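You operate a simulated robot arm through the tools that you are given. There is no shell and no other tool.

You are at the controls of a simulated two-armed robot. One attempt, no reset.

Task
Cool the sensor tester to 50 C, then rack its sensors but the one its clipboard names.
Fine: wait for the ready lamp, use the grey rack (cold sensors only) and switch the sensor tester off after.

It is judged by the outcome, as a careful person would: the job done as asked, and still so three seconds after it is handed in. It fails if anything else is knocked over, pushed out of place, dropped, spilled or broken.

Robot
Two 7-joint arms with fingered hands on one trunk that stands fixed in place. Base frame: the origin is at the foot of the trunk, x ahead of it, y to its left, z up; the work surface is at about z = 950. Units: mm, rad, N and s.
The left shoulder is at [183, 125, 1126], the right one opposite. With the tool pointing down near the work surface each hand reaches from about 580 to 960 mm from the base axis, measured 20 degrees to its own side. Payload 3.7 kg a hand.
The TCP of each hand is the grasp point between the finger pads, 25 mm short of the fingertips. In the tool frame z runs along the fingers and y along their closing line. The gripper opens to 88 mm; its body begins 29 mm behind the TCP. The gripper is a hand of 5 fingers: y runs from the thumb to the fingers, the wrist lies at [-13, -97, -162] in the tool frame, and closing takes about 1.5 s.
Orientation is told as [roll, pitch, yaw] about the base's x, y, z axes, in that order, counted from this pose: with the fingers straight down and the wrist toward the robot, the tool's x, y and z point along [0, 1, 0], [1, 0, 0] and [0, 0, -1] of the base frame.

Tools
- The arms move only by the tool servo_tool. It takes "left_moves", "right_moves" or both (then of equal length, played together; a hand with none holds still); each is a list of rows, each an object (a shift or turn left out is 0, a gripper value left out holds the last) with "translation": the shift along the base's x, y, z in mm, a list of three; "dr": the turn, a rotation vector about the base's x, y, z in rad, a list of three; "hand": the gripper command, from -1 (shut) to 1 (fully open), values between in proportion. In form: [{"translation": [dx, dy, dz], "dr": [ax, ay, az], "hand": hand}, ...]. A call has 1 to 20 rows; each row shifts and turns the commanded pose from where the row before left it. A row lasts 0.2 s, in which the tool goes at most 50 mm and 0.15 rad; a call with a longer step from one row to the next is refused whole, and so is a gripper value outside its range. A pose out of reach is approached as far as the arm can. The call stops where the force on the tool passes 40 N (or 10 N more than at its start, if that is more) or the arm is blocked; 0.2 s more then pass. Each finger travels about 45 mm/s and halts on what it meets, pressing with about 22 N; the grip force reading is that of the motor and also rises with nothing between the fingers. The clock runs only during rows and for 0.2 s after the last one: add rows that do not move to give the fingers time. It gives the time, the measured TCP pose, the force on the tool (base axes), the opening and the grip force at its end, in the units of the frame above (readings bear some noise), with the torque about the TCP (base axes, N m) and any sound that the robot's microphone picked up.
- Cameras (640 x 400 px; columns grow to the right, rows downward): "scene" is now at [298.9, -17.7, 1317.6]; the picture's right is [-0.16, -0.99, 0.00], its down [-0.14, 0.02, -0.99] and it looks along [0.98, -0.16, -0.14] (base axes); focal length 214 px, centre (320, 200). "left" rides on the left gripper at [-59, -79, -105] in its tool frame; the picture's right is [-0.73, -0.32, 0.61], its down [0.62, -0.68, 0.38] and it looks along [0.29, 0.66, 0.70] (tool axes); focal length 234 px, centre (320, 200). "right" rides on the right gripper at [59, -79, -105] in its tool frame; the picture's right is [-0.73, 0.32, -0.61], its down [-0.62, -0.68, 0.38] and it looks along [-0.29, 0.66, 0.70] (tool axes); focal length 234 px, centre (320, 200). There is no depth. A picture from a camera that has moved, and an enlarged one, comes with that camera's place and axes in the base frame and with its lens. The place of the scene camera against the robot may be out by one fixed shift of up to 12 mm in any direction.
- snapshot(camera): a new picture of that camera. It takes no simulated time.
- move_column(by): moves the trunk up (or, below 0, down) by that many mm; the arms and the scene camera ride with it, the base frame stays. It gives what a move gives, with no picture.
- grasp_type(shape, hand): the hand has 5 fingers and takes this shape, open, in about a second: jaw (thumb against the fingers, like two jaws); tri (thumb and two fingers); tip (a fingertip pinch); poke (one finger out to press); point (the index stretched); flat (the hand flat); cup (the hand cupped); fist (a fist). The gripper value then closes the fingers along that shape, each until it touches; the sizes above hold for jaw. It gives what a move gives, with no picture.
- head_to(pan, tilt): turns the head with the scene camera to pan (to the left, within 1.396 rad either way) and tilt (down, from -0.506 to 1.204), counted from straight ahead of the robot (the tilt from the chest, where the trunk bows). It gives what a move gives.
- zoom(camera, box): a new picture of the part [left, top, right, bottom] of that camera's present view, enlarged. It takes no simulated time.
- finish_job(): hands the job in; it is judged then, once.

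Nothing tells you positions but the pictures and the camera data. Unless the task says otherwise, let go and move clear before handing in.

The tools are called after "Emit:" by a JSON object that holds its "api" and its "payload". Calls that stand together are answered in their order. servo_tool: Moves the arms, as the interface text tells. Its arguments: {"type":"object","properties":{"left_moves":{"type":"array"},"right_moves":{"type":"array"}},"required":[]} The other tools are called the same way: move_column (by) moves the trunk up or down; grasp_type (shape, hand) gives the hand a shape; head_to (pan, tilt) turns the head that bears the scene camera; snapshot (camera) takes a picture; zoom (camera, box) takes an enlarged picture of a part of a camera's view; finish_job () hands the job in.

At the start:

```text
clock: 0.0
left_eef_pos: [482.5, 136.6, 1393.0]
left_tool_rot: [0.0, -0.001, -0.001]
left_contact_force: [-0.6, 0.5, -0.3]
left_wrist_torque: [0.0, 0.0, 0.0]
left_opening: 87.4
left_finger_force: 0.0
left_shape: jaw
right_eef_pos: [519.7, -315.3, 1316.9]
right_tool_rot: [-0.002, 0.0, 0.0]
right_contact_force: [0.7, -0.6, 0.3]
right_wrist_torque: [0.02, 0.02, 0.03]
right_opening: 87.4
right_finger_force: 0.0
right_shape: jaw
trunk travel left (down, up): [-150.0, 265.0]
head pan, tilt (commanded): [-0.159, 0.145]
```

scene: 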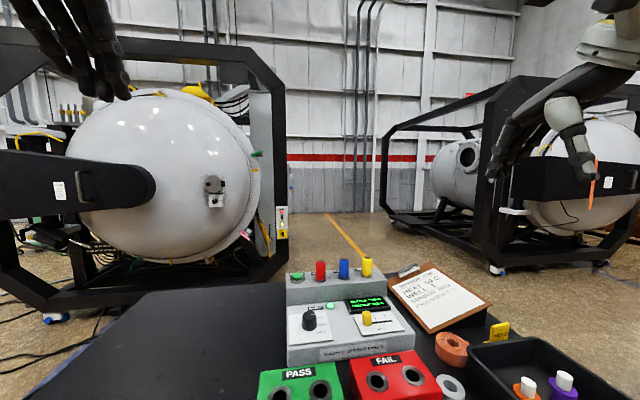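
right: 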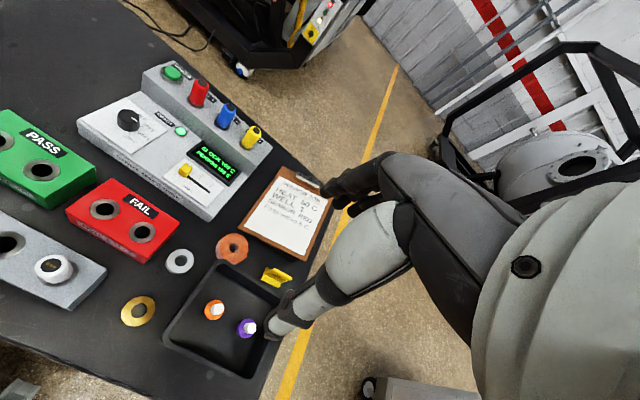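
left: 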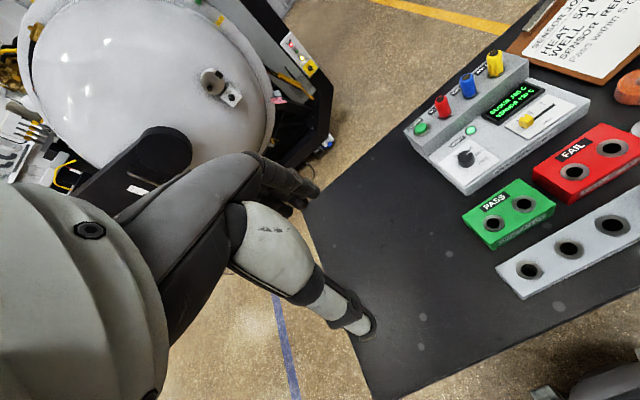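

I see a sensor tester (grey console) with a knob, a slider, a display and three coloured sensors, with a clipboard, PASS and FAIL racks, a grey rack and a tray around it. I'll look closer before moving.

Emit:
{"api": "zoom", "payload": {"camera": "scene", "box": [270, 240, 510, 390]}}

Emit:
{"api": "zoom", "payload": {"camera": "right", "box": [60, 50, 340, 225]}}

Emit:
{"api": "zoom", "payload": {"camera": "left", "box": [400, 0, 640, 150]}}

Emit:
{"api": "head_to", "payload": {"pan": -0.16, "tilt": 0.75}}

```text
2.67 times, centred on (390, 315) of scene
camera zoom: at [298.9, -17.7, 1317.6], right [-0.16, -0.99, 0.0], down [-0.14, 0.02, -0.99], along [0.98, -0.16, -0.14], focal length 572 px, centre (133, -107)
```

zoom: 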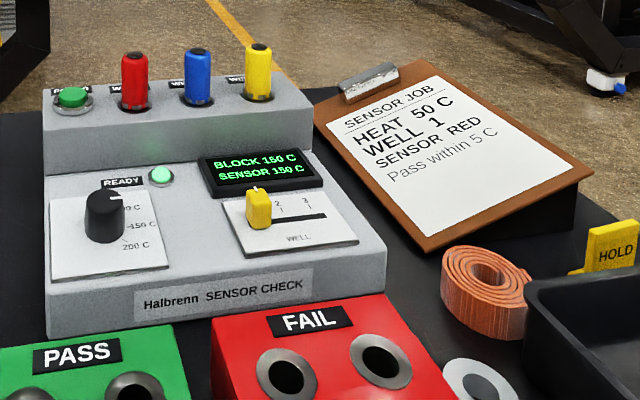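

```text
2.29 times, centred on (200, 138) of right
camera zoom: at [441.9, -255.7, 1423.2], right [0.32, -0.73, 0.61], down [-0.68, -0.62, -0.38], along [0.66, -0.29, -0.7], focal length 535 px, centre (594, 343)
```

zoom: 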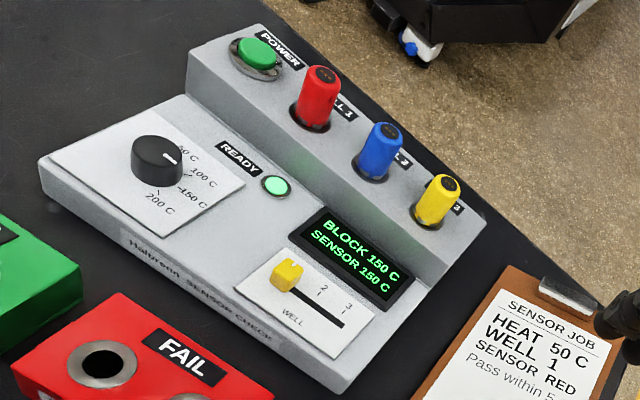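

```text
2.67 times, centred on (520, 75) of left
camera zoom: at [405.0, 78.4, 1499.5], right [-0.32, -0.73, -0.61], down [-0.68, 0.62, -0.38], along [0.66, 0.29, -0.7], focal length 624 px, centre (-213, 533)
```

zoom: 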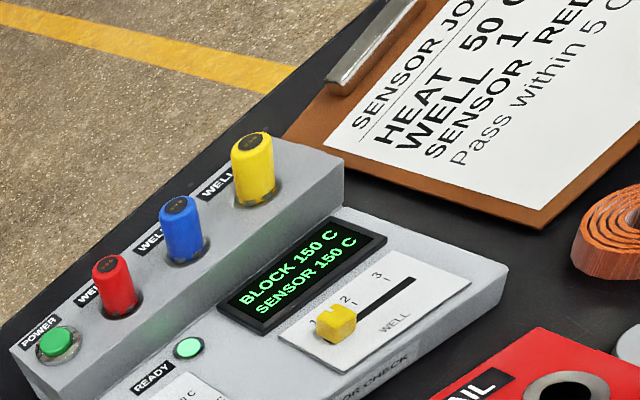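

```text
clock: 1.0
left_eef_pos: [484.7, 136.7, 1393.2]
left_tool_rot: [0.0, 0.0, 0.001]
left_contact_force: [-0.4, -0.3, 0.2]
left_wrist_torque: [0.0, 0.0, 0.03]
left_opening: 87.5
left_finger_force: 0.0
left_shape: jaw
right_eef_pos: [519.9, -315.3, 1316.5]
right_tool_rot: [0.002, 0.0, 0.0]
right_contact_force: [0.8, -0.1, -0.5]
right_wrist_torque: [0.02, 0.02, -0.01]
right_opening: 87.6
right_finger_force: 0.1
right_shape: jaw
trunk travel left (down, up): [-150.0, 265.0]
head pan, tilt (commanded): [-0.161, 0.75]
```

The clipboard names the RED sensor (well 1), so blue and yellow are the ones to rack once cold; the block is now at 150 C. I'll take pictures with the head tilted down.

Emit:
{"api": "snapshot", "payload": {"camera": "scene"}}

Emit:
{"api": "snapshot", "payload": {"camera": "left"}}

Emit:
{"api": "snapshot", "payload": {"camera": "right"}}

```text
taken
camera scene: at [289.2, -16.3, 1262.9], right [-0.16, -0.99, 0.0], down [-0.67, 0.11, -0.73], along [0.72, -0.12, -0.68], focal length 214 px, centre (320, 200)
```

scene: 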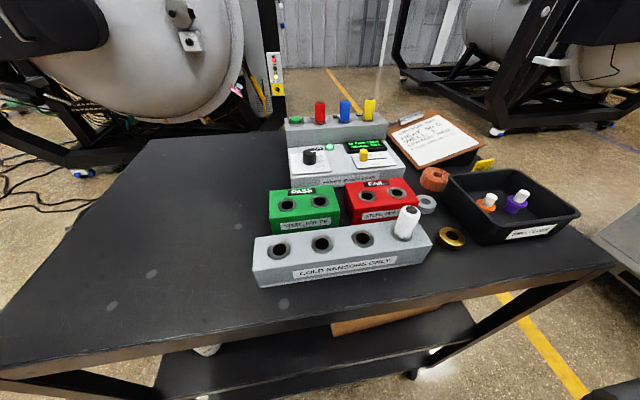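

```text
taken
camera left: at [405.0, 78.4, 1499.5], right [-0.32, -0.73, -0.61], down [-0.68, 0.62, -0.38], along [0.66, 0.29, -0.7], focal length 234 px, centre (320, 200)
```

left: 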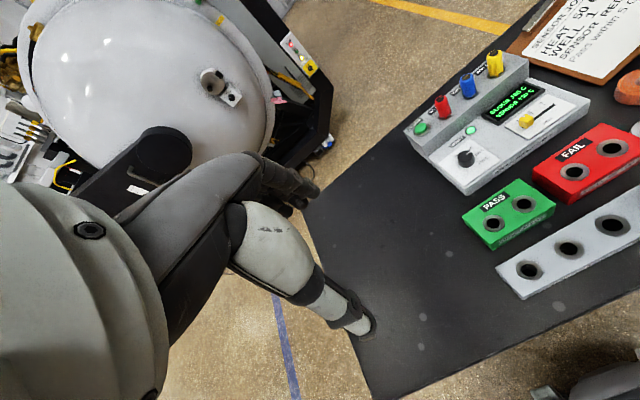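

```text
taken
camera right: at [441.9, -255.7, 1423.2], right [0.32, -0.73, 0.61], down [-0.68, -0.62, -0.38], along [0.66, -0.29, -0.7], focal length 234 px, centre (320, 200)
```

right: 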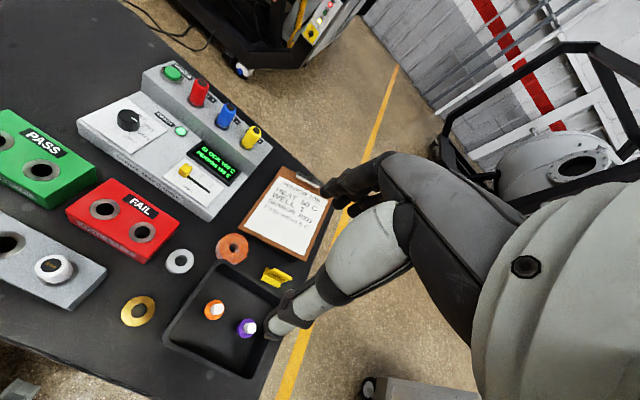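

Emit:
{"api": "zoom", "payload": {"camera": "scene", "box": [240, 90, 440, 215]}}

Emit:
{"api": "zoom", "payload": {"camera": "scene", "box": [240, 180, 440, 305]}}

Emit:
{"api": "zoom", "payload": {"camera": "scene", "box": [380, 140, 600, 278]}}

Emit:
{"api": "zoom", "payload": {"camera": "right", "box": [70, 50, 230, 150]}}

Emit:
{"api": "zoom", "payload": {"camera": "left", "box": [390, 40, 600, 171]}}

```text
3.20 times, centred on (340, 152) of scene
camera zoom: at [289.2, -16.3, 1262.9], right [-0.16, -0.99, 0.0], down [-0.67, 0.11, -0.73], along [0.72, -0.12, -0.68], focal length 686 px, centre (256, 352)
```

zoom: 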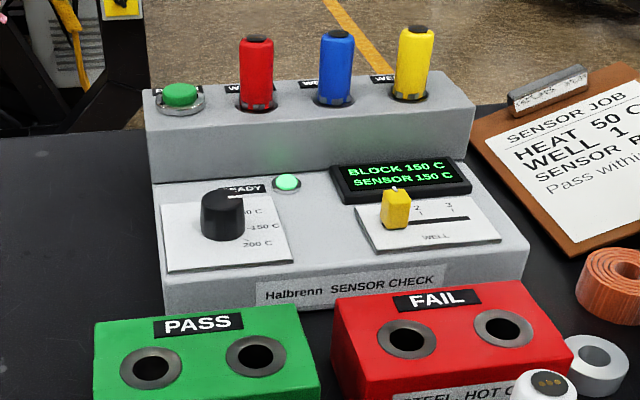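

```text
3.20 times, centred on (340, 242) of scene
camera zoom: at [289.2, -16.3, 1262.9], right [-0.16, -0.99, 0.0], down [-0.67, 0.11, -0.73], along [0.72, -0.12, -0.68], focal length 686 px, centre (256, 64)
```

zoom: 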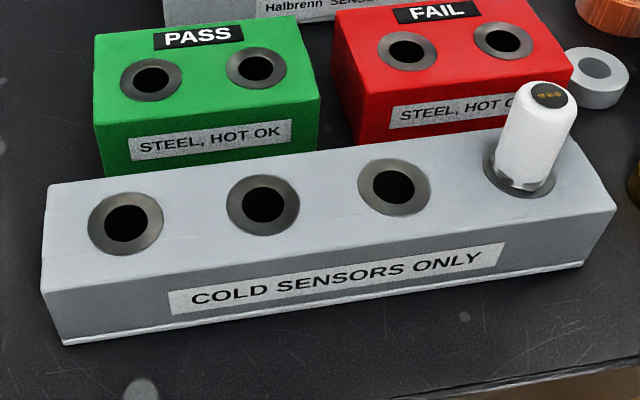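

```text
2.90 times, centred on (490, 209) of scene
camera zoom: at [289.2, -16.3, 1262.9], right [-0.16, -0.99, 0.0], down [-0.67, 0.11, -0.73], along [0.72, -0.12, -0.68], focal length 622 px, centre (-173, 174)
```

zoom: 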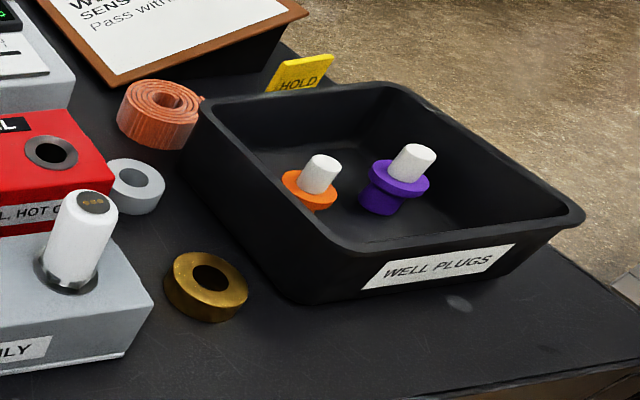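

```text
4.00 times, centred on (150, 100) of right
camera zoom: at [441.9, -255.7, 1423.2], right [0.32, -0.73, 0.61], down [-0.68, -0.62, -0.38], along [0.66, -0.29, -0.7], focal length 937 px, centre (1000, 600)
```

zoom: 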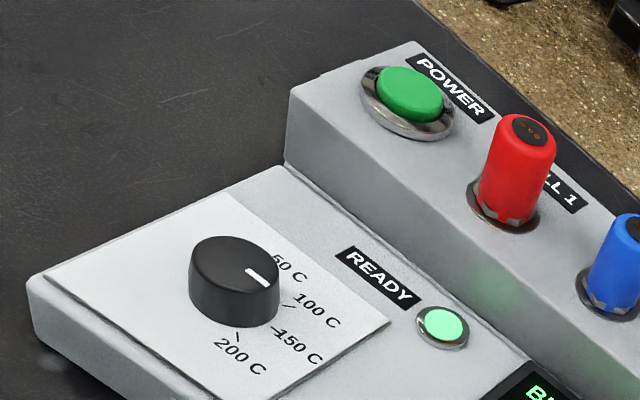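

```text
3.05 times, centred on (495, 106) of left
camera zoom: at [405.0, 78.4, 1499.5], right [-0.32, -0.73, -0.61], down [-0.68, 0.62, -0.38], along [0.66, 0.29, -0.7], focal length 714 px, centre (-213, 488)
```

zoom: 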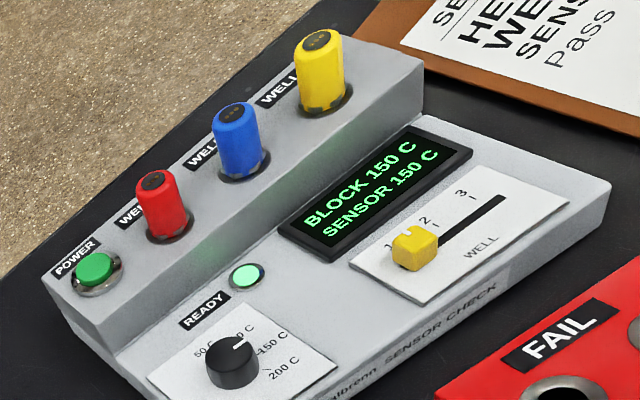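

The red sensor stays; blue (about [787,-153]) and yellow (about [790,-213]) go to the grey rack. The knob is at about [686,-56], pointing at 150 to the right, and 50 C looks like a quarter turn counter-clockwise. I'll try finger shapes on the right hand to see how narrow they are.

Emit:
{"api": "grasp_type", "payload": {"shape": "tri", "hand": "right"}}

Emit:
{"api": "snapshot", "payload": {"camera": "right"}}

Emit:
{"api": "grasp_type", "payload": {"shape": "tip", "hand": "right"}}

Emit:
{"api": "snapshot", "payload": {"camera": "right"}}

```text
clock: 1.9
left_eef_pos: [483.3, 136.3, 1393.4]
left_tool_rot: [0.0, 0.001, -0.001]
left_contact_force: [0.0, -0.9, 0.3]
left_wrist_torque: [0.02, 0.0, -0.01]
left_opening: 87.5
left_finger_force: 0.1
left_shape: jaw
right_eef_pos: [521.3, -316.0, 1317.6]
right_tool_rot: [-0.001, 0.002, -0.001]
right_contact_force: [0.0, -0.2, 0.0]
right_wrist_torque: [0.0, 0.02, 0.01]
right_opening: 87.4
right_finger_force: 0.0
right_shape: tri
trunk travel left (down, up): [-150.0, 265.0]
head pan, tilt (commanded): [-0.161, 0.75]
```

```text
taken
camera right: at [441.9, -255.7, 1423.2], right [0.32, -0.73, 0.61], down [-0.68, -0.62, -0.38], along [0.66, -0.29, -0.7], focal length 234 px, centre (320, 200)
```

right: 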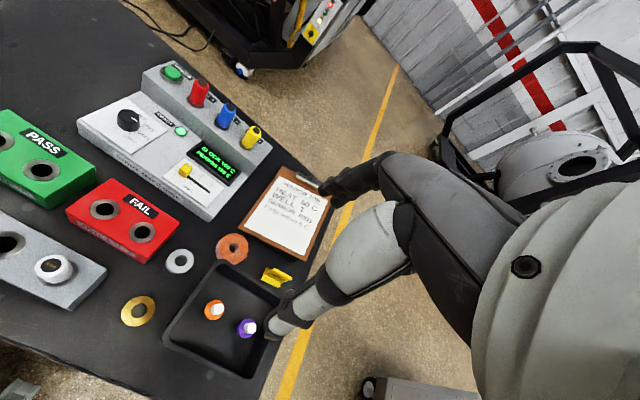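

```text
clock: 2.8
left_eef_pos: [482.8, 135.5, 1392.7]
left_tool_rot: [0.0, -0.001, 0.0]
left_contact_force: [-0.8, 0.1, 0.4]
left_wrist_torque: [-0.01, -0.03, 0.02]
left_opening: 87.7
left_finger_force: 0.0
left_shape: jaw
right_eef_pos: [520.6, -316.6, 1316.4]
right_tool_rot: [0.001, 0.0, 0.0]
right_contact_force: [0.4, -0.7, -0.1]
right_wrist_torque: [-0.01, 0.01, -0.02]
right_opening: 87.8
right_finger_force: 0.0
right_shape: tip
trunk travel left (down, up): [-150.0, 265.0]
head pan, tilt (commanded): [-0.161, 0.75]
```

```text
taken
camera right: at [441.9, -255.7, 1423.2], right [0.32, -0.73, 0.61], down [-0.68, -0.62, -0.38], along [0.66, -0.29, -0.7], focal length 234 px, centre (320, 200)
```

right: 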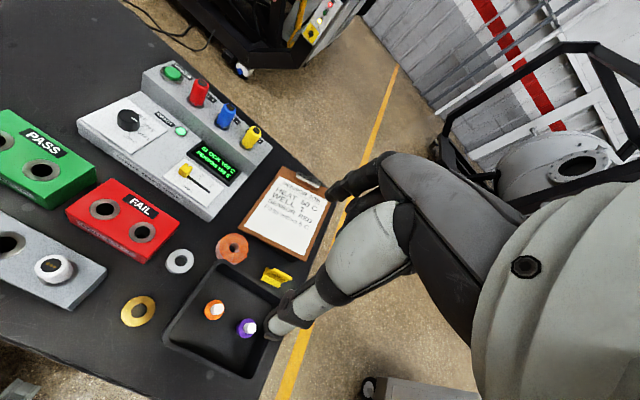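

The tester and racks look unchanged. I want to see the right hand's finger shapes from the head camera, so I'll turn the head to it.

Emit:
{"api": "head_to", "payload": {"pan": -0.8, "tilt": 0.1}}

Emit:
{"api": "snapshot", "payload": {"camera": "scene"}}

Emit:
{"api": "grasp_type", "payload": {"shape": "tri", "hand": "right"}}

Emit:
{"api": "snapshot", "payload": {"camera": "scene"}}

Emit:
{"api": "servo_tool", "payload": {"right_moves": [{"hand": -0.4}, {"hand": -0.4}, {"hand": -0.4}, {"hand": -0.4}, {"hand": -0.4}, {"hand": -0.4}]}}

Emit:
{"api": "snapshot", "payload": {"camera": "scene"}}

Emit:
{"api": "snapshot", "payload": {"camera": "right"}}

```text
clock: 3.8
left_eef_pos: [484.2, 136.0, 1392.7]
left_tool_rot: [0.0, 0.001, 0.0]
left_contact_force: [0.4, 0.6, 0.1]
left_wrist_torque: [-0.01, 0.0, -0.06]
left_opening: 87.3
left_finger_force: 0.0
left_shape: jaw
right_eef_pos: [520.2, -315.4, 1315.7]
right_tool_rot: [-0.001, 0.002, -0.001]
right_contact_force: [0.1, -0.2, 0.6]
right_wrist_torque: [0.01, 0.03, 0.01]
right_opening: 87.6
right_finger_force: 0.1
right_shape: tip
trunk travel left (down, up): [-150.0, 265.0]
head pan, tilt (commanded): [-0.799, 0.099]
```

```text
taken
camera scene: at [271.7, -69.0, 1321.8], right [-0.72, -0.7, 0.0], down [-0.07, 0.07, -0.99], along [0.69, -0.71, -0.1], focal length 214 px, centre (320, 200)
```

scene: 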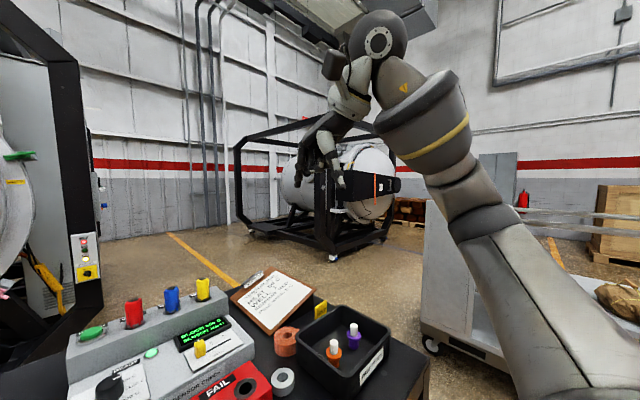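

```text
clock: 4.7
left_eef_pos: [483.7, 136.3, 1392.3]
left_tool_rot: [0.0, 0.0, 0.0]
left_contact_force: [0.1, 0.8, -1.0]
left_wrist_torque: [0.02, -0.02, 0.01]
left_opening: 87.8
left_finger_force: 0.1
left_shape: jaw
right_eef_pos: [521.2, -315.5, 1317.3]
right_tool_rot: [0.002, 0.0, -0.003]
right_contact_force: [0.3, -0.8, -0.4]
right_wrist_torque: [0.0, -0.01, 0.0]
right_opening: 87.7
right_finger_force: 0.0
right_shape: tri
trunk travel left (down, up): [-150.0, 265.0]
head pan, tilt (commanded): [-0.799, 0.099]
```

```text
taken
camera scene: at [271.6, -69.0, 1321.9], right [-0.72, -0.7, 0.0], down [-0.07, 0.07, -1.0], along [0.69, -0.71, -0.1], focal length 214 px, centre (320, 200)
```

scene: 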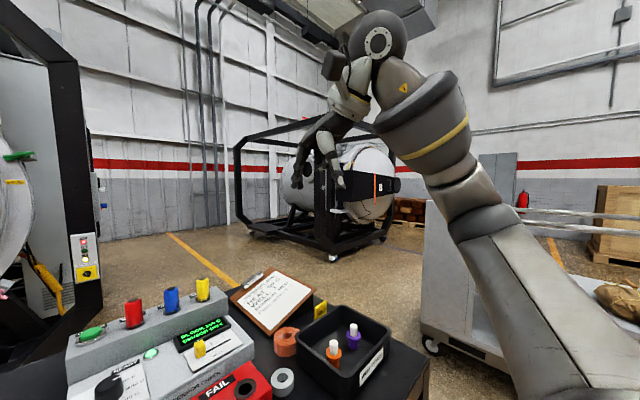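

```text
clock: 6.1
left_eef_pos: [483.2, 137.2, 1392.7]
left_tool_rot: [-0.001, 0.0, 0.0]
left_contact_force: [-0.2, 0.3, -0.2]
left_wrist_torque: [0.0, -0.01, -0.01]
left_opening: 87.9
left_finger_force: 0.0
left_shape: jaw
right_eef_pos: [520.5, -315.1, 1315.9]
right_tool_rot: [0.001, 0.001, 0.001]
right_contact_force: [0.0, 0.4, -0.4]
right_wrist_torque: [0.02, 0.01, 0.0]
right_opening: 26.8
right_finger_force: 0.1
right_shape: tri
trunk travel left (down, up): [-150.0, 265.0]
head pan, tilt (commanded): [-0.799, 0.099]
```

```text
taken
camera scene: at [271.6, -69.0, 1321.9], right [-0.72, -0.7, 0.0], down [-0.07, 0.07, -1.0], along [0.69, -0.71, -0.1], focal length 214 px, centre (320, 200)
```

scene: 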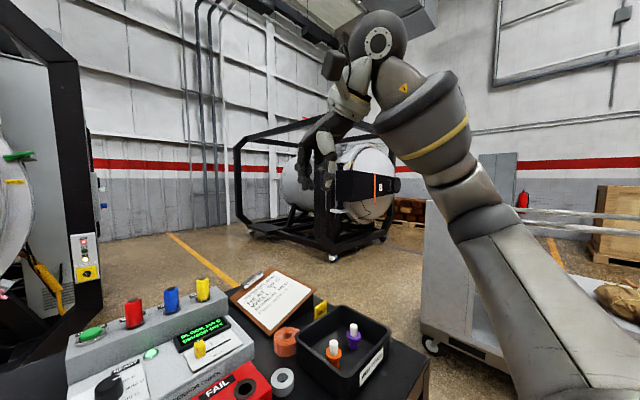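

```text
taken
camera right: at [441.9, -255.7, 1423.2], right [0.32, -0.73, 0.61], down [-0.68, -0.62, -0.38], along [0.66, -0.29, -0.7], focal length 234 px, centre (320, 200)
```

right: 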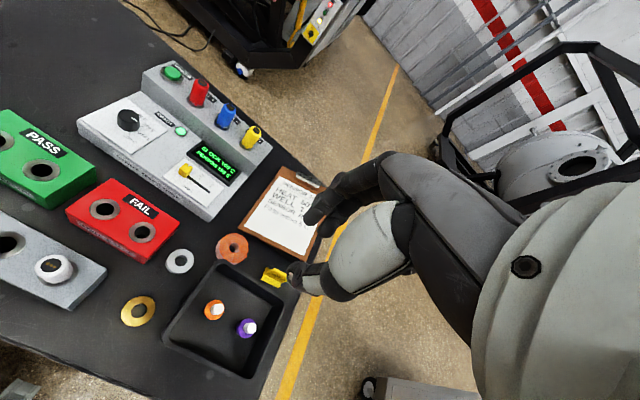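

I'll zoom onto the right hand to see how the fingers close in this shape.

Emit:
{"api": "zoom", "payload": {"camera": "scene", "box": [260, 50, 420, 220]}}

Emit:
{"api": "zoom", "payload": {"camera": "scene", "box": [60, 280, 260, 400]}}

```text
2.35 times, centred on (340, 135) of scene
camera zoom: at [271.6, -69.0, 1321.9], right [-0.72, -0.7, 0.0], down [-0.07, 0.07, -1.0], along [0.69, -0.71, -0.1], focal length 505 px, centre (273, 353)
```

zoom: 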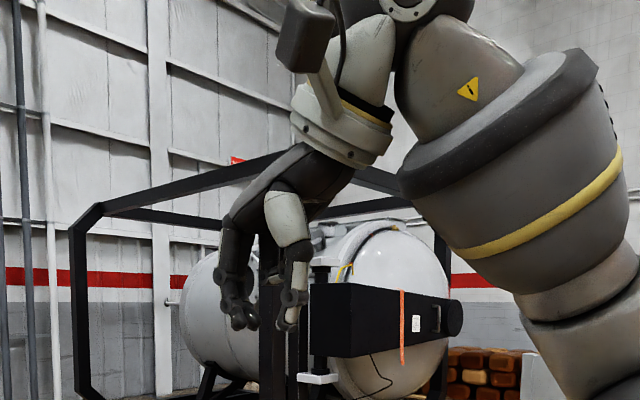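

```text
3.20 times, centred on (160, 340) of scene
camera zoom: at [271.6, -69.0, 1321.9], right [-0.72, -0.7, 0.0], down [-0.07, 0.07, -1.0], along [0.69, -0.71, -0.1], focal length 686 px, centre (832, -248)
```

zoom: 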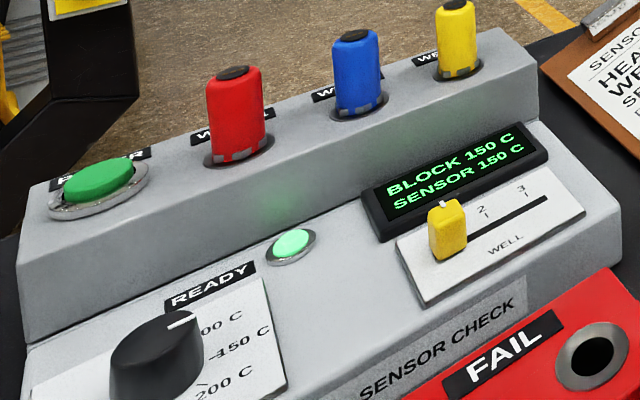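

I see the knob pointing right at 150 and the tri shape closes thumb against two fingers, which suits both knob and sensors. I'll turn the head back and bring the right hand high above the knob.

Emit:
{"api": "head_to", "payload": {"pan": -0.16, "tilt": 0.6}}

Emit:
{"api": "servo_tool", "payload": {"right_moves": [{"translation": [20, 32, -15], "hand": 0.2}, {"translation": [20, 32, -18]}, {"translation": [20, 32, -18]}, {"translation": [20, 32, -20]}, {"translation": [20, 32, -20]}, {"translation": [20, 32, -20]}, {"translation": [20, 32, -20]}, {"translation": [20, 32, -20]}, {"translation": [0, 0, 0]}]}}

Emit:
{"api": "snapshot", "payload": {"camera": "right"}}

Emit:
{"api": "snapshot", "payload": {"camera": "scene"}}

```text
clock: 7.2
left_eef_pos: [483.7, 137.3, 1393.1]
left_tool_rot: [0.0, -0.001, 0.001]
left_contact_force: [-0.4, 0.3, -0.6]
left_wrist_torque: [0.02, 0.0, -0.01]
left_opening: 87.5
left_finger_force: 0.0
left_shape: jaw
right_eef_pos: [521.5, -314.6, 1319.0]
right_tool_rot: [-0.001, 0.0, -0.001]
right_contact_force: [0.2, -0.2, 0.3]
right_wrist_torque: [0.02, 0.01, -0.03]
right_opening: 26.8
right_finger_force: 0.0
right_shape: tri
trunk travel left (down, up): [-150.0, 265.0]
head pan, tilt (commanded): [-0.161, 0.6]
```

```text
clock: 9.2
left_eef_pos: [483.0, 136.8, 1395.0]
left_tool_rot: [0.0, 0.0, 0.001]
left_contact_force: [-1.0, 0.0, -0.9]
left_wrist_torque: [0.03, -0.02, -0.02]
left_opening: 87.6
left_finger_force: 0.0
left_shape: jaw
right_eef_pos: [681.8, -61.2, 1166.0]
right_tool_rot: [0.002, -0.001, 0.001]
right_contact_force: [0.2, -0.7, 0.5]
right_wrist_torque: [0.01, 0.02, -0.02]
right_opening: 52.5
right_finger_force: 0.0
right_shape: tri
trunk travel left (down, up): [-150.0, 265.0]
head pan, tilt (commanded): [-0.161, 0.6]
```

```text
taken
camera right: at [602.8, -1.1, 1272.6], right [0.32, -0.73, 0.61], down [-0.68, -0.62, -0.38], along [0.66, -0.29, -0.7], focal length 234 px, centre (320, 200)
```

right: 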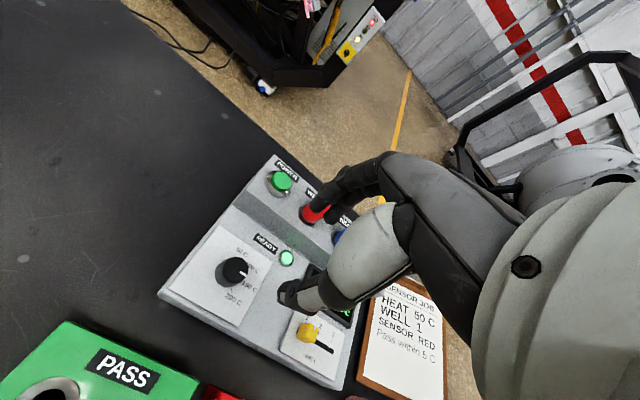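

```text
taken
camera scene: at [294.1, -17.4, 1276.0], right [-0.16, -0.99, 0.0], down [-0.56, 0.09, -0.83], along [0.81, -0.13, -0.56], focal length 214 px, centre (320, 200)
```

scene: 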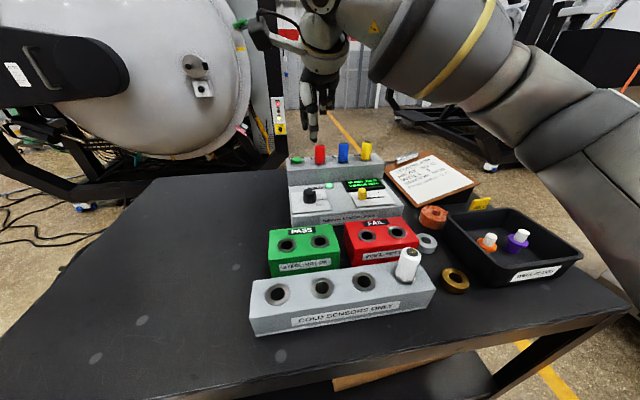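

The hand is above the tester at about 100+ mm clearance. I'll zoom for accurate knob and sensor positions.

Emit:
{"api": "zoom", "payload": {"camera": "right", "box": [150, 200, 310, 300]}}

Emit:
{"api": "zoom", "payload": {"camera": "right", "box": [250, 140, 410, 240]}}

Emit:
{"api": "zoom", "payload": {"camera": "scene", "box": [260, 100, 420, 240]}}

```text
4.00 times, centred on (230, 250) of right
camera zoom: at [602.8, -1.1, 1272.6], right [0.32, -0.73, 0.61], down [-0.68, -0.62, -0.38], along [0.66, -0.29, -0.7], focal length 937 px, centre (680, 0)
```

zoom: 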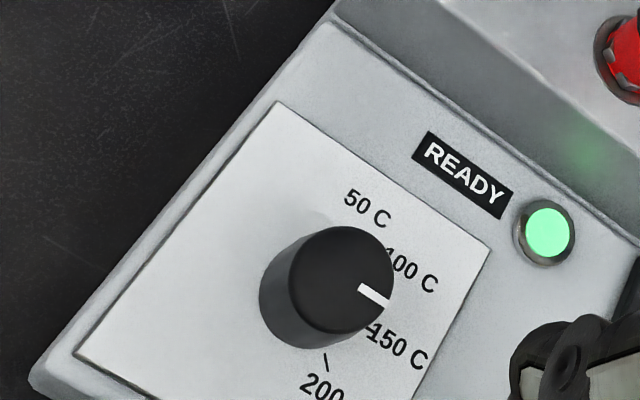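

```text
4.00 times, centred on (330, 190) of right
camera zoom: at [602.8, -1.1, 1272.6], right [0.32, -0.73, 0.61], down [-0.68, -0.62, -0.38], along [0.66, -0.29, -0.7], focal length 937 px, centre (280, 240)
```

zoom: 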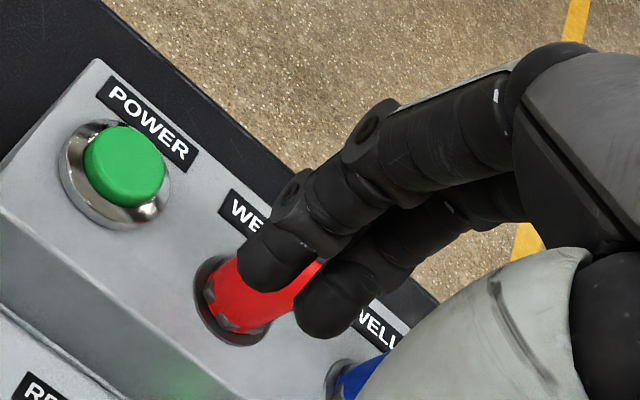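

```text
2.86 times, centred on (340, 170) of scene
camera zoom: at [294.1, -17.4, 1276.0], right [-0.16, -0.99, 0.0], down [-0.56, 0.09, -0.83], along [0.81, -0.13, -0.56], focal length 613 px, centre (263, 286)
```

zoom: 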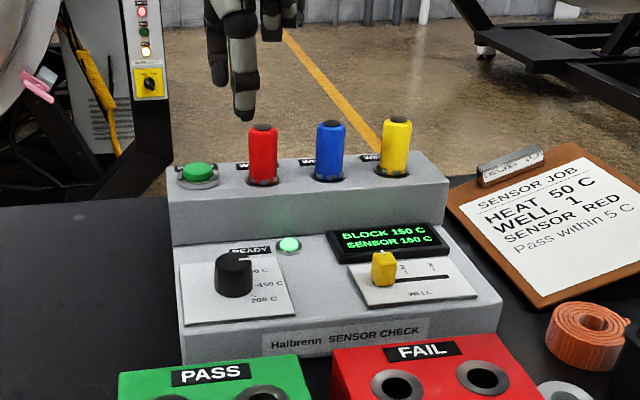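

I take the knob to be centred at about [685.5,-53.6] with its top at z≈1020 and panel at z≈998. I'll first test in the air that the wrist can make the quarter turn there.

Emit:
{"api": "servo_tool", "payload": {"right_moves": [{"translation": [0.4, 0.7, -3], "dr": [0, 0, 0.1428]}, {"translation": [0.4, 0.7, -3], "dr": [0, 0, 0.1428]}, {"translation": [0.4, 0.7, -3], "dr": [0, 0, 0.1428]}, {"translation": [0.4, 0.7, -3], "dr": [0, 0, 0.1428]}, {"translation": [0.4, 0.7, -3], "dr": [0, 0, 0.1428]}, {"translation": [0.4, 0.7, -3], "dr": [0, 0, 0.1428]}, {"translation": [0.4, 0.7, -3], "dr": [0, 0, 0.1428]}, {"translation": [0.4, 0.7, -3], "dr": [0, 0, 0.1428]}, {"translation": [0.4, 0.7, -3], "dr": [0, 0, 0.1428]}, {"translation": [0, 0, -3], "dr": [0, 0, 0.1428]}, {"translation": [0, 0, 0], "dr": [0, 0, 0.1428]}, {}, {}]}}

Emit:
{"api": "snapshot", "payload": {"camera": "right"}}

Emit:
{"api": "snapshot", "payload": {"camera": "scene"}}

```text
clock: 12.0
left_eef_pos: [483.0, 136.0, 1392.3]
left_tool_rot: [0.0, 0.0, -0.001]
left_contact_force: [0.5, 0.5, 0.2]
left_wrist_torque: [0.0, 0.01, -0.02]
left_opening: 87.8
left_finger_force: 0.1
left_shape: jaw
right_eef_pos: [683.7, -55.1, 1147.5]
right_tool_rot: [0.002, -0.001, 0.902]
right_contact_force: [-0.5, 1.3, 0.0]
right_wrist_torque: [-0.01, 0.01, -0.06]
right_opening: 52.4
right_finger_force: 0.0
right_shape: tri
right hand out of reach, approached as far as the arm can: row 7, 8, 9, 10, 11
trunk travel left (down, up): [-150.0, 265.0]
head pan, tilt (commanded): [-0.161, 0.6]
```

```text
taken
camera right: at [588.0, -79.6, 1253.5], right [0.77, -0.2, 0.61], down [0.07, -0.92, -0.38], along [0.63, 0.34, -0.7], focal length 234 px, centre (320, 200)
```

right: 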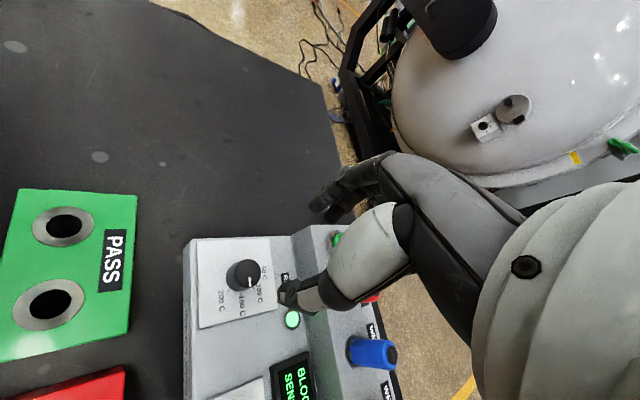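

```text
taken
camera scene: at [294.7, -17.2, 1275.7], right [-0.16, -0.99, 0.0], down [-0.56, 0.09, -0.83], along [0.81, -0.13, -0.56], focal length 214 px, centre (320, 200)
```

scene: 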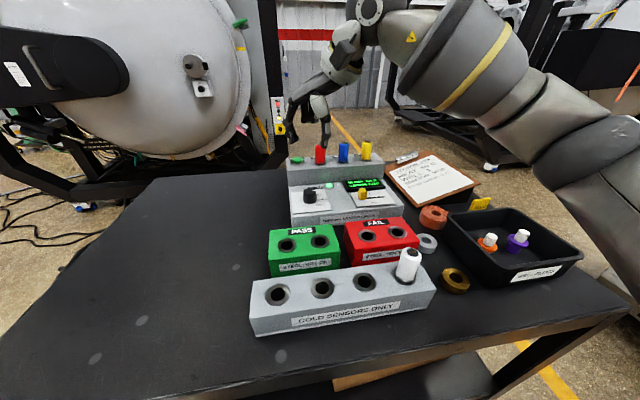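

The right wrist stops at about 0.9 rad of yaw here, so I'll grip the knob from a negative yaw and turn into the positive range. Swinging back to about -0.75.

Emit:
{"api": "servo_tool", "payload": {"right_moves": [{"dr": [0, 0, -0.1375]}, {"dr": [0, 0, -0.1375]}, {"dr": [0, 0, -0.1375]}, {"dr": [0, 0, -0.1375]}, {"dr": [0, 0, -0.1375]}, {"dr": [0, 0, -0.1375]}, {"dr": [0, 0, -0.1375]}, {"dr": [0, 0, -0.1375]}, {"dr": [0, 0, -0.1375]}, {"dr": [0, 0, -0.1375]}, {"dr": [0, 0, -0.1375]}, {"dr": [0, 0, -0.1375]}, {}, {}]}}

Emit:
{"api": "snapshot", "payload": {"camera": "right"}}

Emit:
{"api": "snapshot", "payload": {"camera": "scene"}}

```text
clock: 15.0
left_eef_pos: [483.7, 137.2, 1393.2]
left_tool_rot: [0.0, 0.0, 0.0]
left_contact_force: [-0.4, 0.0, -0.3]
left_wrist_torque: [0.03, -0.01, 0.0]
left_opening: 87.5
left_finger_force: 0.1
left_shape: jaw
right_eef_pos: [682.9, -55.9, 1148.3]
right_tool_rot: [0.001, 0.0, -0.75]
right_contact_force: [0.3, 0.9, -0.6]
right_wrist_torque: [0.0, 0.01, 0.0]
right_opening: 52.7
right_finger_force: 0.0
right_shape: tri
trunk travel left (down, up): [-150.0, 265.0]
head pan, tilt (commanded): [-0.161, 0.6]
```

```text
taken
camera right: at [665.6, 42.3, 1254.2], right [-0.26, -0.75, 0.61], down [-0.92, 0.01, -0.38], along [0.28, -0.66, -0.7], focal length 234 px, centre (320, 200)
```

right: 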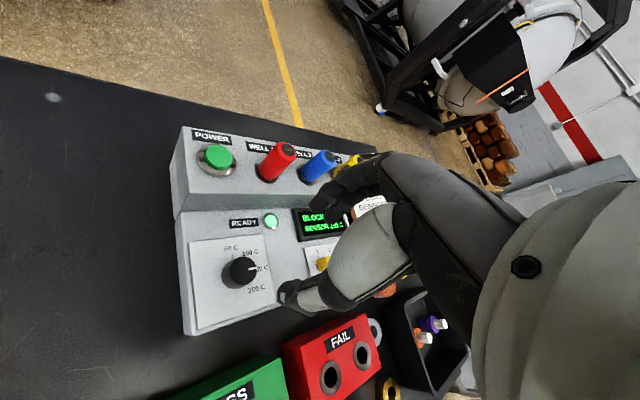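

```text
taken
camera scene: at [294.5, -17.1, 1275.7], right [-0.16, -0.99, 0.0], down [-0.56, 0.09, -0.83], along [0.81, -0.13, -0.56], focal length 214 px, centre (320, 200)
```

scene: 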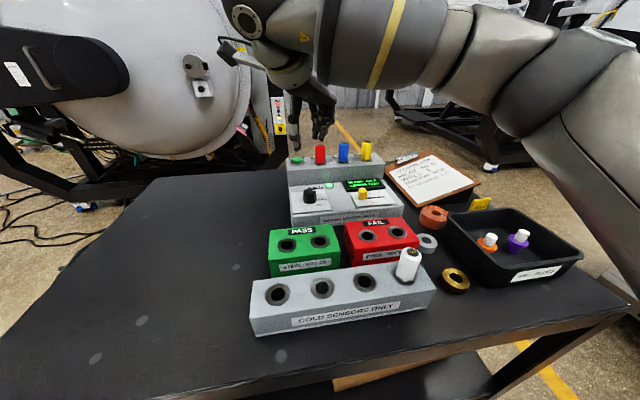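

At yaw -0.75 this view shows the knob clearly. I'll zoom in for a second bearing on it.

Emit:
{"api": "zoom", "payload": {"camera": "right", "box": [170, 200, 330, 300]}}

Emit:
{"api": "zoom", "payload": {"camera": "right", "box": [180, 110, 380, 235]}}

```text
4.00 times, centred on (250, 250) of right
camera zoom: at [665.6, 42.3, 1254.2], right [-0.26, -0.75, 0.61], down [-0.92, 0.01, -0.38], along [0.28, -0.66, -0.7], focal length 937 px, centre (600, 0)
```

zoom: 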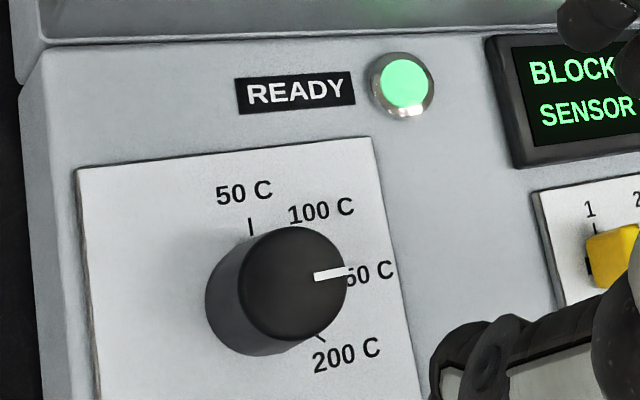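

```text
3.20 times, centred on (280, 172) of right
camera zoom: at [665.6, 42.3, 1254.2], right [-0.26, -0.75, 0.61], down [-0.92, 0.01, -0.38], along [0.28, -0.66, -0.7], focal length 749 px, centre (448, 288)
```

zoom: 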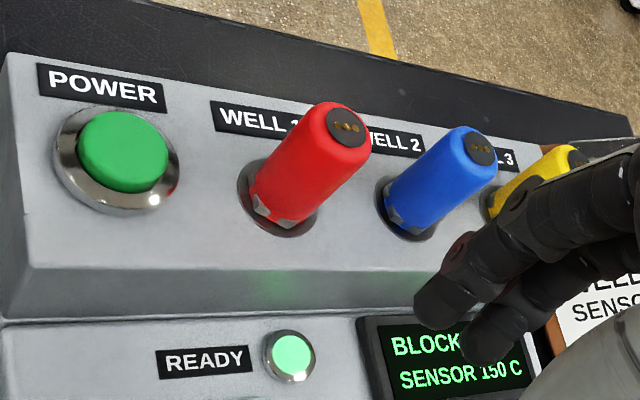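

Two bearings agree on the knob at about [686,-53.3], top z≈1020. I'll descend over it to z≈1055 and check alignment.

Emit:
{"api": "servo_tool", "payload": {"right_moves": [{"translation": [2.5, 2, -15]}, {"translation": [0, 0, -20]}, {"translation": [0, 0, -20]}, {"translation": [0, 0, -20]}, {"translation": [0, 0, -18]}, {}, {}]}}

Emit:
{"api": "snapshot", "payload": {"camera": "right"}}

Emit:
{"api": "zoom", "payload": {"camera": "scene", "box": [240, 60, 440, 240]}}

```text
clock: 16.6
left_eef_pos: [484.0, 136.6, 1392.6]
left_tool_rot: [-0.002, 0.001, 0.0]
left_contact_force: [-1.1, -0.3, 0.8]
left_wrist_torque: [-0.01, 0.01, -0.02]
left_opening: 87.6
left_finger_force: 0.0
left_shape: jaw
right_eef_pos: [686.2, -54.8, 1053.8]
right_tool_rot: [0.0, 0.0, -0.749]
right_contact_force: [0.1, 0.1, 0.4]
right_wrist_torque: [-0.02, -0.03, -0.03]
right_opening: 52.4
right_finger_force: 0.1
right_shape: tri
trunk travel left (down, up): [-150.0, 265.0]
head pan, tilt (commanded): [-0.161, 0.6]
```

```text
taken
camera right: at [668.6, 43.4, 1158.9], right [-0.26, -0.75, 0.61], down [-0.92, 0.01, -0.38], along [0.28, -0.66, -0.7], focal length 234 px, centre (320, 200)
```

right: 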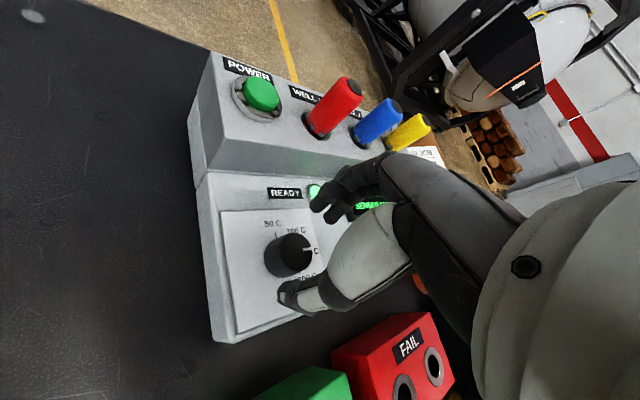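

```text
2.22 times, centred on (340, 150) of scene
camera zoom: at [294.8, -17.2, 1275.7], right [-0.16, -0.99, 0.0], down [-0.56, 0.09, -0.83], along [0.81, -0.13, -0.56], focal length 477 px, centre (276, 311)
```

zoom: 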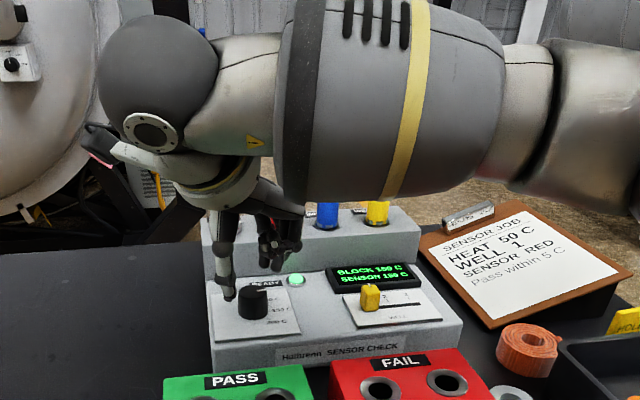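

The open fingers straddle the knob from above with the forearm well clear of the sensors. I'll zoom to fine-check the centring before lowering.

Emit:
{"api": "zoom", "payload": {"camera": "right", "box": [210, 170, 370, 330]}}

```text
2.50 times, centred on (290, 250) of right
camera zoom: at [668.6, 43.4, 1158.9], right [-0.26, -0.75, 0.61], down [-0.92, 0.01, -0.38], along [0.28, -0.66, -0.7], focal length 585 px, centre (395, 75)
```

zoom: 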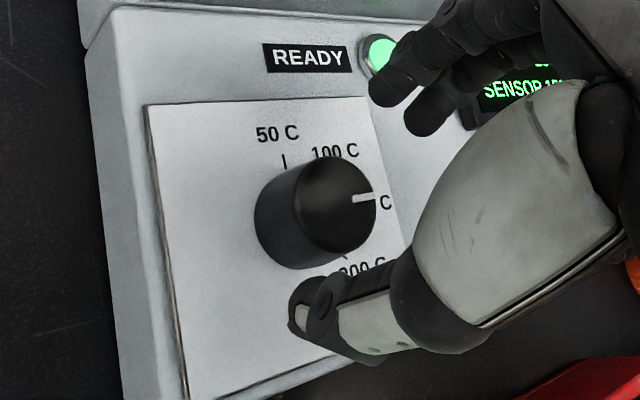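

The knob centre is about 2 mm to the left of the tool centre. I'll correct that and lower so the fingertips sit beside the knob.

Emit:
{"api": "servo_tool", "payload": {"right_moves": [{"translation": [0, 2, -8]}, {"translation": [0, 0, -8]}, {"translation": [0, 0, -6]}, {}, {}]}}

Emit:
{"api": "zoom", "payload": {"camera": "right", "box": [210, 170, 370, 330]}}

Emit:
{"api": "zoom", "payload": {"camera": "scene", "box": [270, 130, 430, 230]}}

```text
clock: 17.8
left_eef_pos: [483.3, 135.2, 1393.2]
left_tool_rot: [0.0, -0.001, 0.0]
left_contact_force: [-0.7, 0.2, -0.5]
left_wrist_torque: [-0.04, -0.01, -0.01]
left_opening: 87.4
left_finger_force: 0.1
left_shape: jaw
right_eef_pos: [685.0, -52.5, 1033.1]
right_tool_rot: [0.0, 0.0, -0.749]
right_contact_force: [0.0, -0.3, -0.2]
right_wrist_torque: [-0.04, 0.02, 0.01]
right_opening: 52.9
right_finger_force: 0.1
right_shape: tri
trunk travel left (down, up): [-150.0, 265.0]
head pan, tilt (commanded): [-0.161, 0.6]
```

```text
2.50 times, centred on (290, 250) of right
camera zoom: at [668.1, 46.2, 1138.6], right [-0.26, -0.75, 0.61], down [-0.92, 0.01, -0.38], along [0.28, -0.66, -0.7], focal length 585 px, centre (395, 75)
```

zoom: 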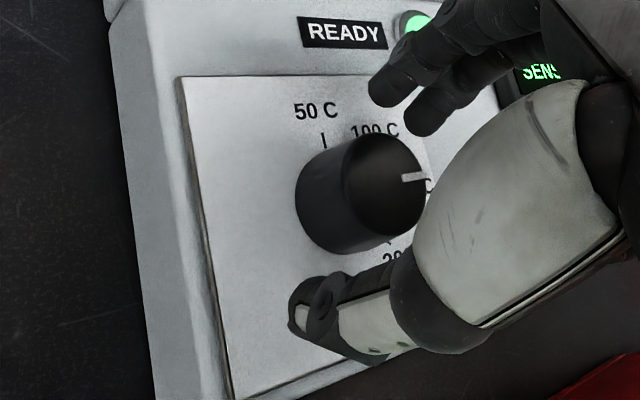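

```text
4.00 times, centred on (350, 180) of scene
camera zoom: at [294.7, -17.2, 1275.7], right [-0.16, -0.99, 0.0], down [-0.56, 0.09, -0.83], along [0.81, -0.13, -0.56], focal length 858 px, centre (200, 280)
```

zoom: 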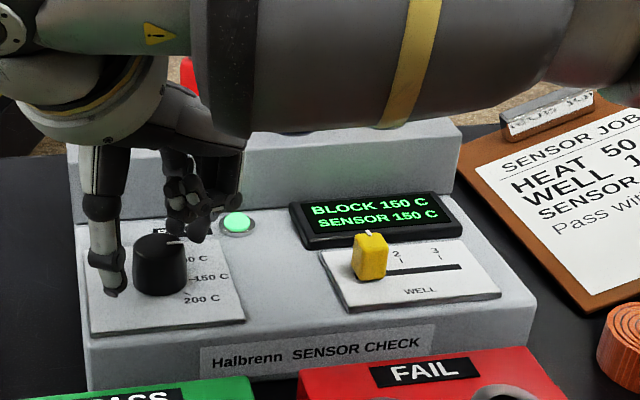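

The thumb tip is just above the panel and the fingers are beyond the knob. I'll close gently on the knob.

Emit:
{"api": "servo_tool", "payload": {"right_moves": [{"hand": -0.2}, {"hand": -0.5}, {"hand": -0.8}, {"hand": -0.8}, {"hand": -0.8}, {}]}}

Emit:
{"api": "zoom", "payload": {"camera": "right", "box": [210, 170, 370, 330]}}

Emit:
{"api": "zoom", "payload": {"camera": "scene", "box": [270, 130, 430, 230]}}

```text
clock: 19.2
left_eef_pos: [484.6, 136.9, 1393.1]
left_tool_rot: [-0.001, -0.002, 0.001]
left_contact_force: [-0.7, -0.3, 0.1]
left_wrist_torque: [0.01, 0.0, -0.03]
left_opening: 87.8
left_finger_force: 0.1
left_shape: jaw
right_eef_pos: [684.9, -51.8, 1032.2]
right_tool_rot: [0.001, -0.001, -0.75]
right_contact_force: [1.4, -0.1, -0.1]
right_wrist_torque: [-0.02, -0.03, 0.03]
right_opening: 21.4
right_finger_force: 22.4
right_shape: tri
trunk travel left (down, up): [-150.0, 265.0]
head pan, tilt (commanded): [-0.161, 0.6]
```

```text
2.50 times, centred on (290, 250) of right
camera zoom: at [668.3, 46.2, 1138.6], right [-0.26, -0.75, 0.61], down [-0.92, 0.01, -0.38], along [0.28, -0.66, -0.7], focal length 585 px, centre (395, 75)
```

zoom: 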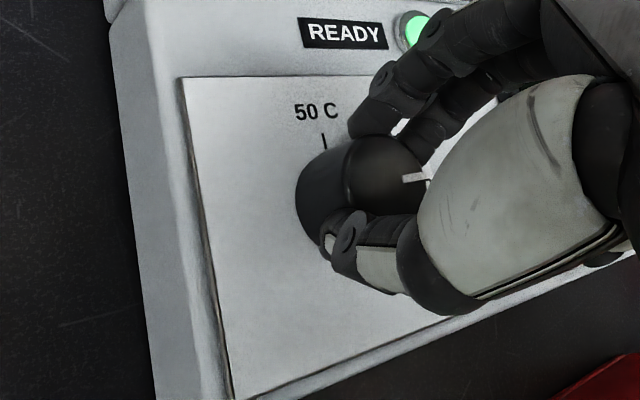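

```text
4.00 times, centred on (350, 180) of scene
camera zoom: at [294.9, -17.2, 1275.6], right [-0.16, -0.99, 0.0], down [-0.56, 0.09, -0.82], along [0.81, -0.13, -0.57], focal length 858 px, centre (200, 280)
```

zoom: 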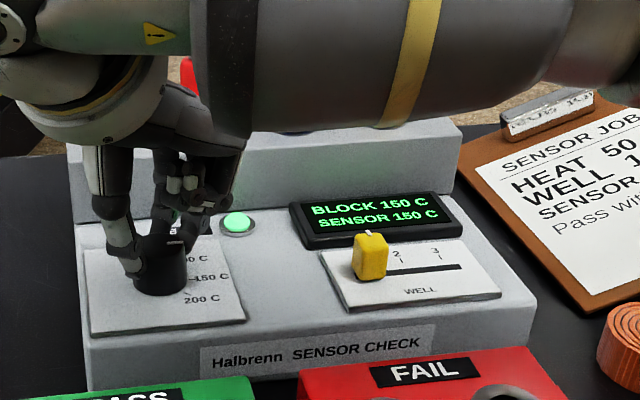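

The grip holds at 22 N with the knob between thumb and fingers. I'll rotate counter-clockwise about half way and check.

Emit:
{"api": "servo_tool", "payload": {"right_moves": [{"dr": [0, 0, 0.1]}, {"dr": [0, 0, 0.12]}, {"dr": [0, 0, 0.12]}, {"dr": [0, 0, 0.12]}, {"dr": [0, 0, 0.12]}, {"dr": [0, 0, 0.12]}, {"dr": [0, 0, 0.1]}, {}]}}

Emit:
{"api": "zoom", "payload": {"camera": "right", "box": [210, 170, 370, 330]}}

Emit:
{"api": "zoom", "payload": {"camera": "scene", "box": [270, 130, 430, 230]}}

```text
clock: 21.0
left_eef_pos: [483.0, 136.0, 1392.9]
left_tool_rot: [-0.001, 0.0, 0.0]
left_contact_force: [0.5, -0.1, 0.0]
left_wrist_torque: [0.01, 0.01, -0.01]
left_opening: 87.7
left_finger_force: 0.0
left_shape: jaw
right_eef_pos: [684.8, -52.0, 1033.0]
right_tool_rot: [-0.001, 0.001, 0.052]
right_contact_force: [-6.8, -2.6, -3.8]
right_wrist_torque: [-0.05, 0.15, -0.02]
right_opening: 20.0
right_finger_force: 21.6
right_shape: tri
trunk travel left (down, up): [-150.0, 265.0]
head pan, tilt (commanded): [-0.161, 0.6]
```

```text
2.50 times, centred on (290, 250) of right
camera zoom: at [603.7, 3.6, 1138.9], right [0.36, -0.71, 0.61], down [-0.65, -0.66, -0.38], along [0.67, -0.25, -0.7], focal length 585 px, centre (395, 75)
```

zoom: 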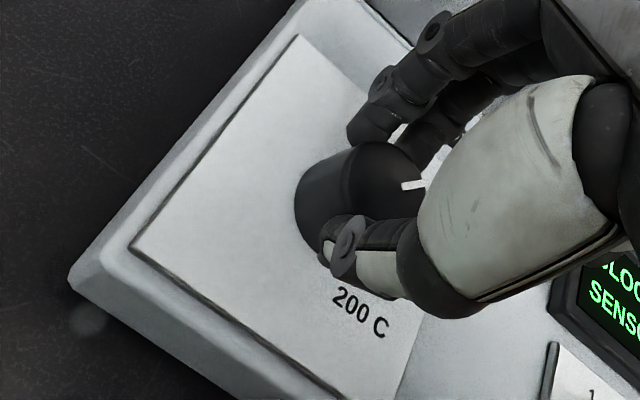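

```text
4.00 times, centred on (350, 180) of scene
camera zoom: at [294.1, -17.7, 1275.8], right [-0.16, -0.99, 0.0], down [-0.56, 0.09, -0.83], along [0.81, -0.13, -0.56], focal length 858 px, centre (200, 280)
```

zoom: 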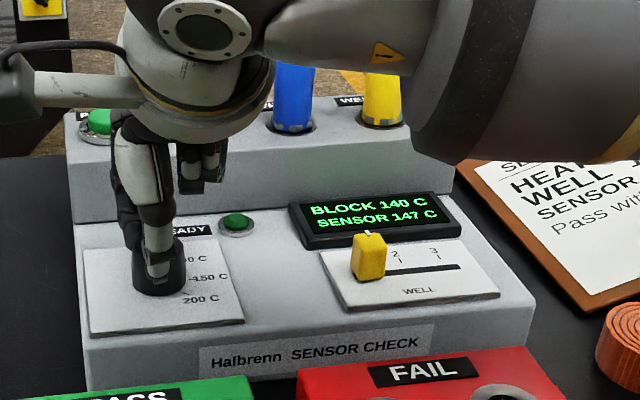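

The knob turned with the hand: the lamp went out and the block is cooling (140 C). I'll finish the quarter turn.

Emit:
{"api": "servo_tool", "payload": {"right_moves": [{"dr": [0, 0, 0.1]}, {"dr": [0, 0, 0.12]}, {"dr": [0, 0, 0.12]}, {"dr": [0, 0, 0.12]}, {"dr": [0, 0, 0.12]}, {"dr": [0, 0, 0.1]}, {"dr": [0, 0, 0.09]}, {}]}}

Emit:
{"api": "zoom", "payload": {"camera": "right", "box": [210, 170, 370, 330]}}

Emit:
{"api": "zoom", "payload": {"camera": "scene", "box": [270, 130, 430, 230]}}

```text
clock: 22.8
left_eef_pos: [482.5, 134.3, 1394.9]
left_tool_rot: [0.0, 0.0, 0.0]
left_contact_force: [-0.1, 0.4, 0.3]
left_wrist_torque: [0.0, 0.01, 0.0]
left_opening: 87.9
left_finger_force: 0.0
left_shape: jaw
right_eef_pos: [685.6, -51.9, 1031.6]
right_tool_rot: [0.0, 0.001, 0.824]
right_contact_force: [-7.9, -7.1, -1.4]
right_wrist_torque: [-0.22, 0.19, 0.0]
right_opening: 19.7
right_finger_force: 22.1
right_shape: tri
trunk travel left (down, up): [-150.0, 265.0]
head pan, tilt (commanded): [-0.161, 0.6]
```

```text
2.50 times, centred on (290, 250) of right
camera zoom: at [588.9, -69.7, 1138.8], right [0.75, -0.26, 0.61], down [-0.01, -0.92, -0.38], along [0.66, 0.28, -0.7], focal length 585 px, centre (395, 75)
```

zoom: 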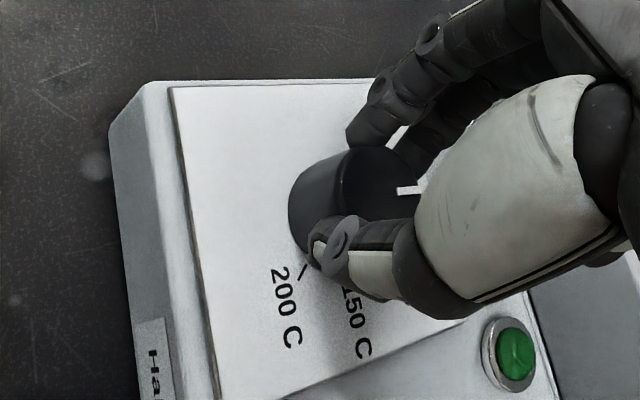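

```text
4.00 times, centred on (350, 180) of scene
camera zoom: at [293.7, -18.2, 1275.9], right [-0.16, -0.99, 0.0], down [-0.56, 0.09, -0.83], along [0.81, -0.13, -0.56], focal length 858 px, centre (200, 280)
```

zoom: 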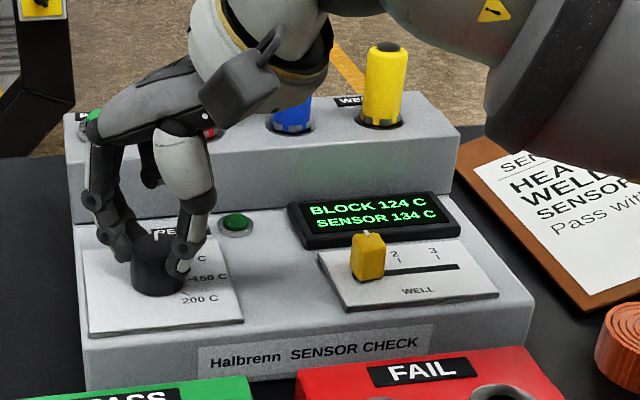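

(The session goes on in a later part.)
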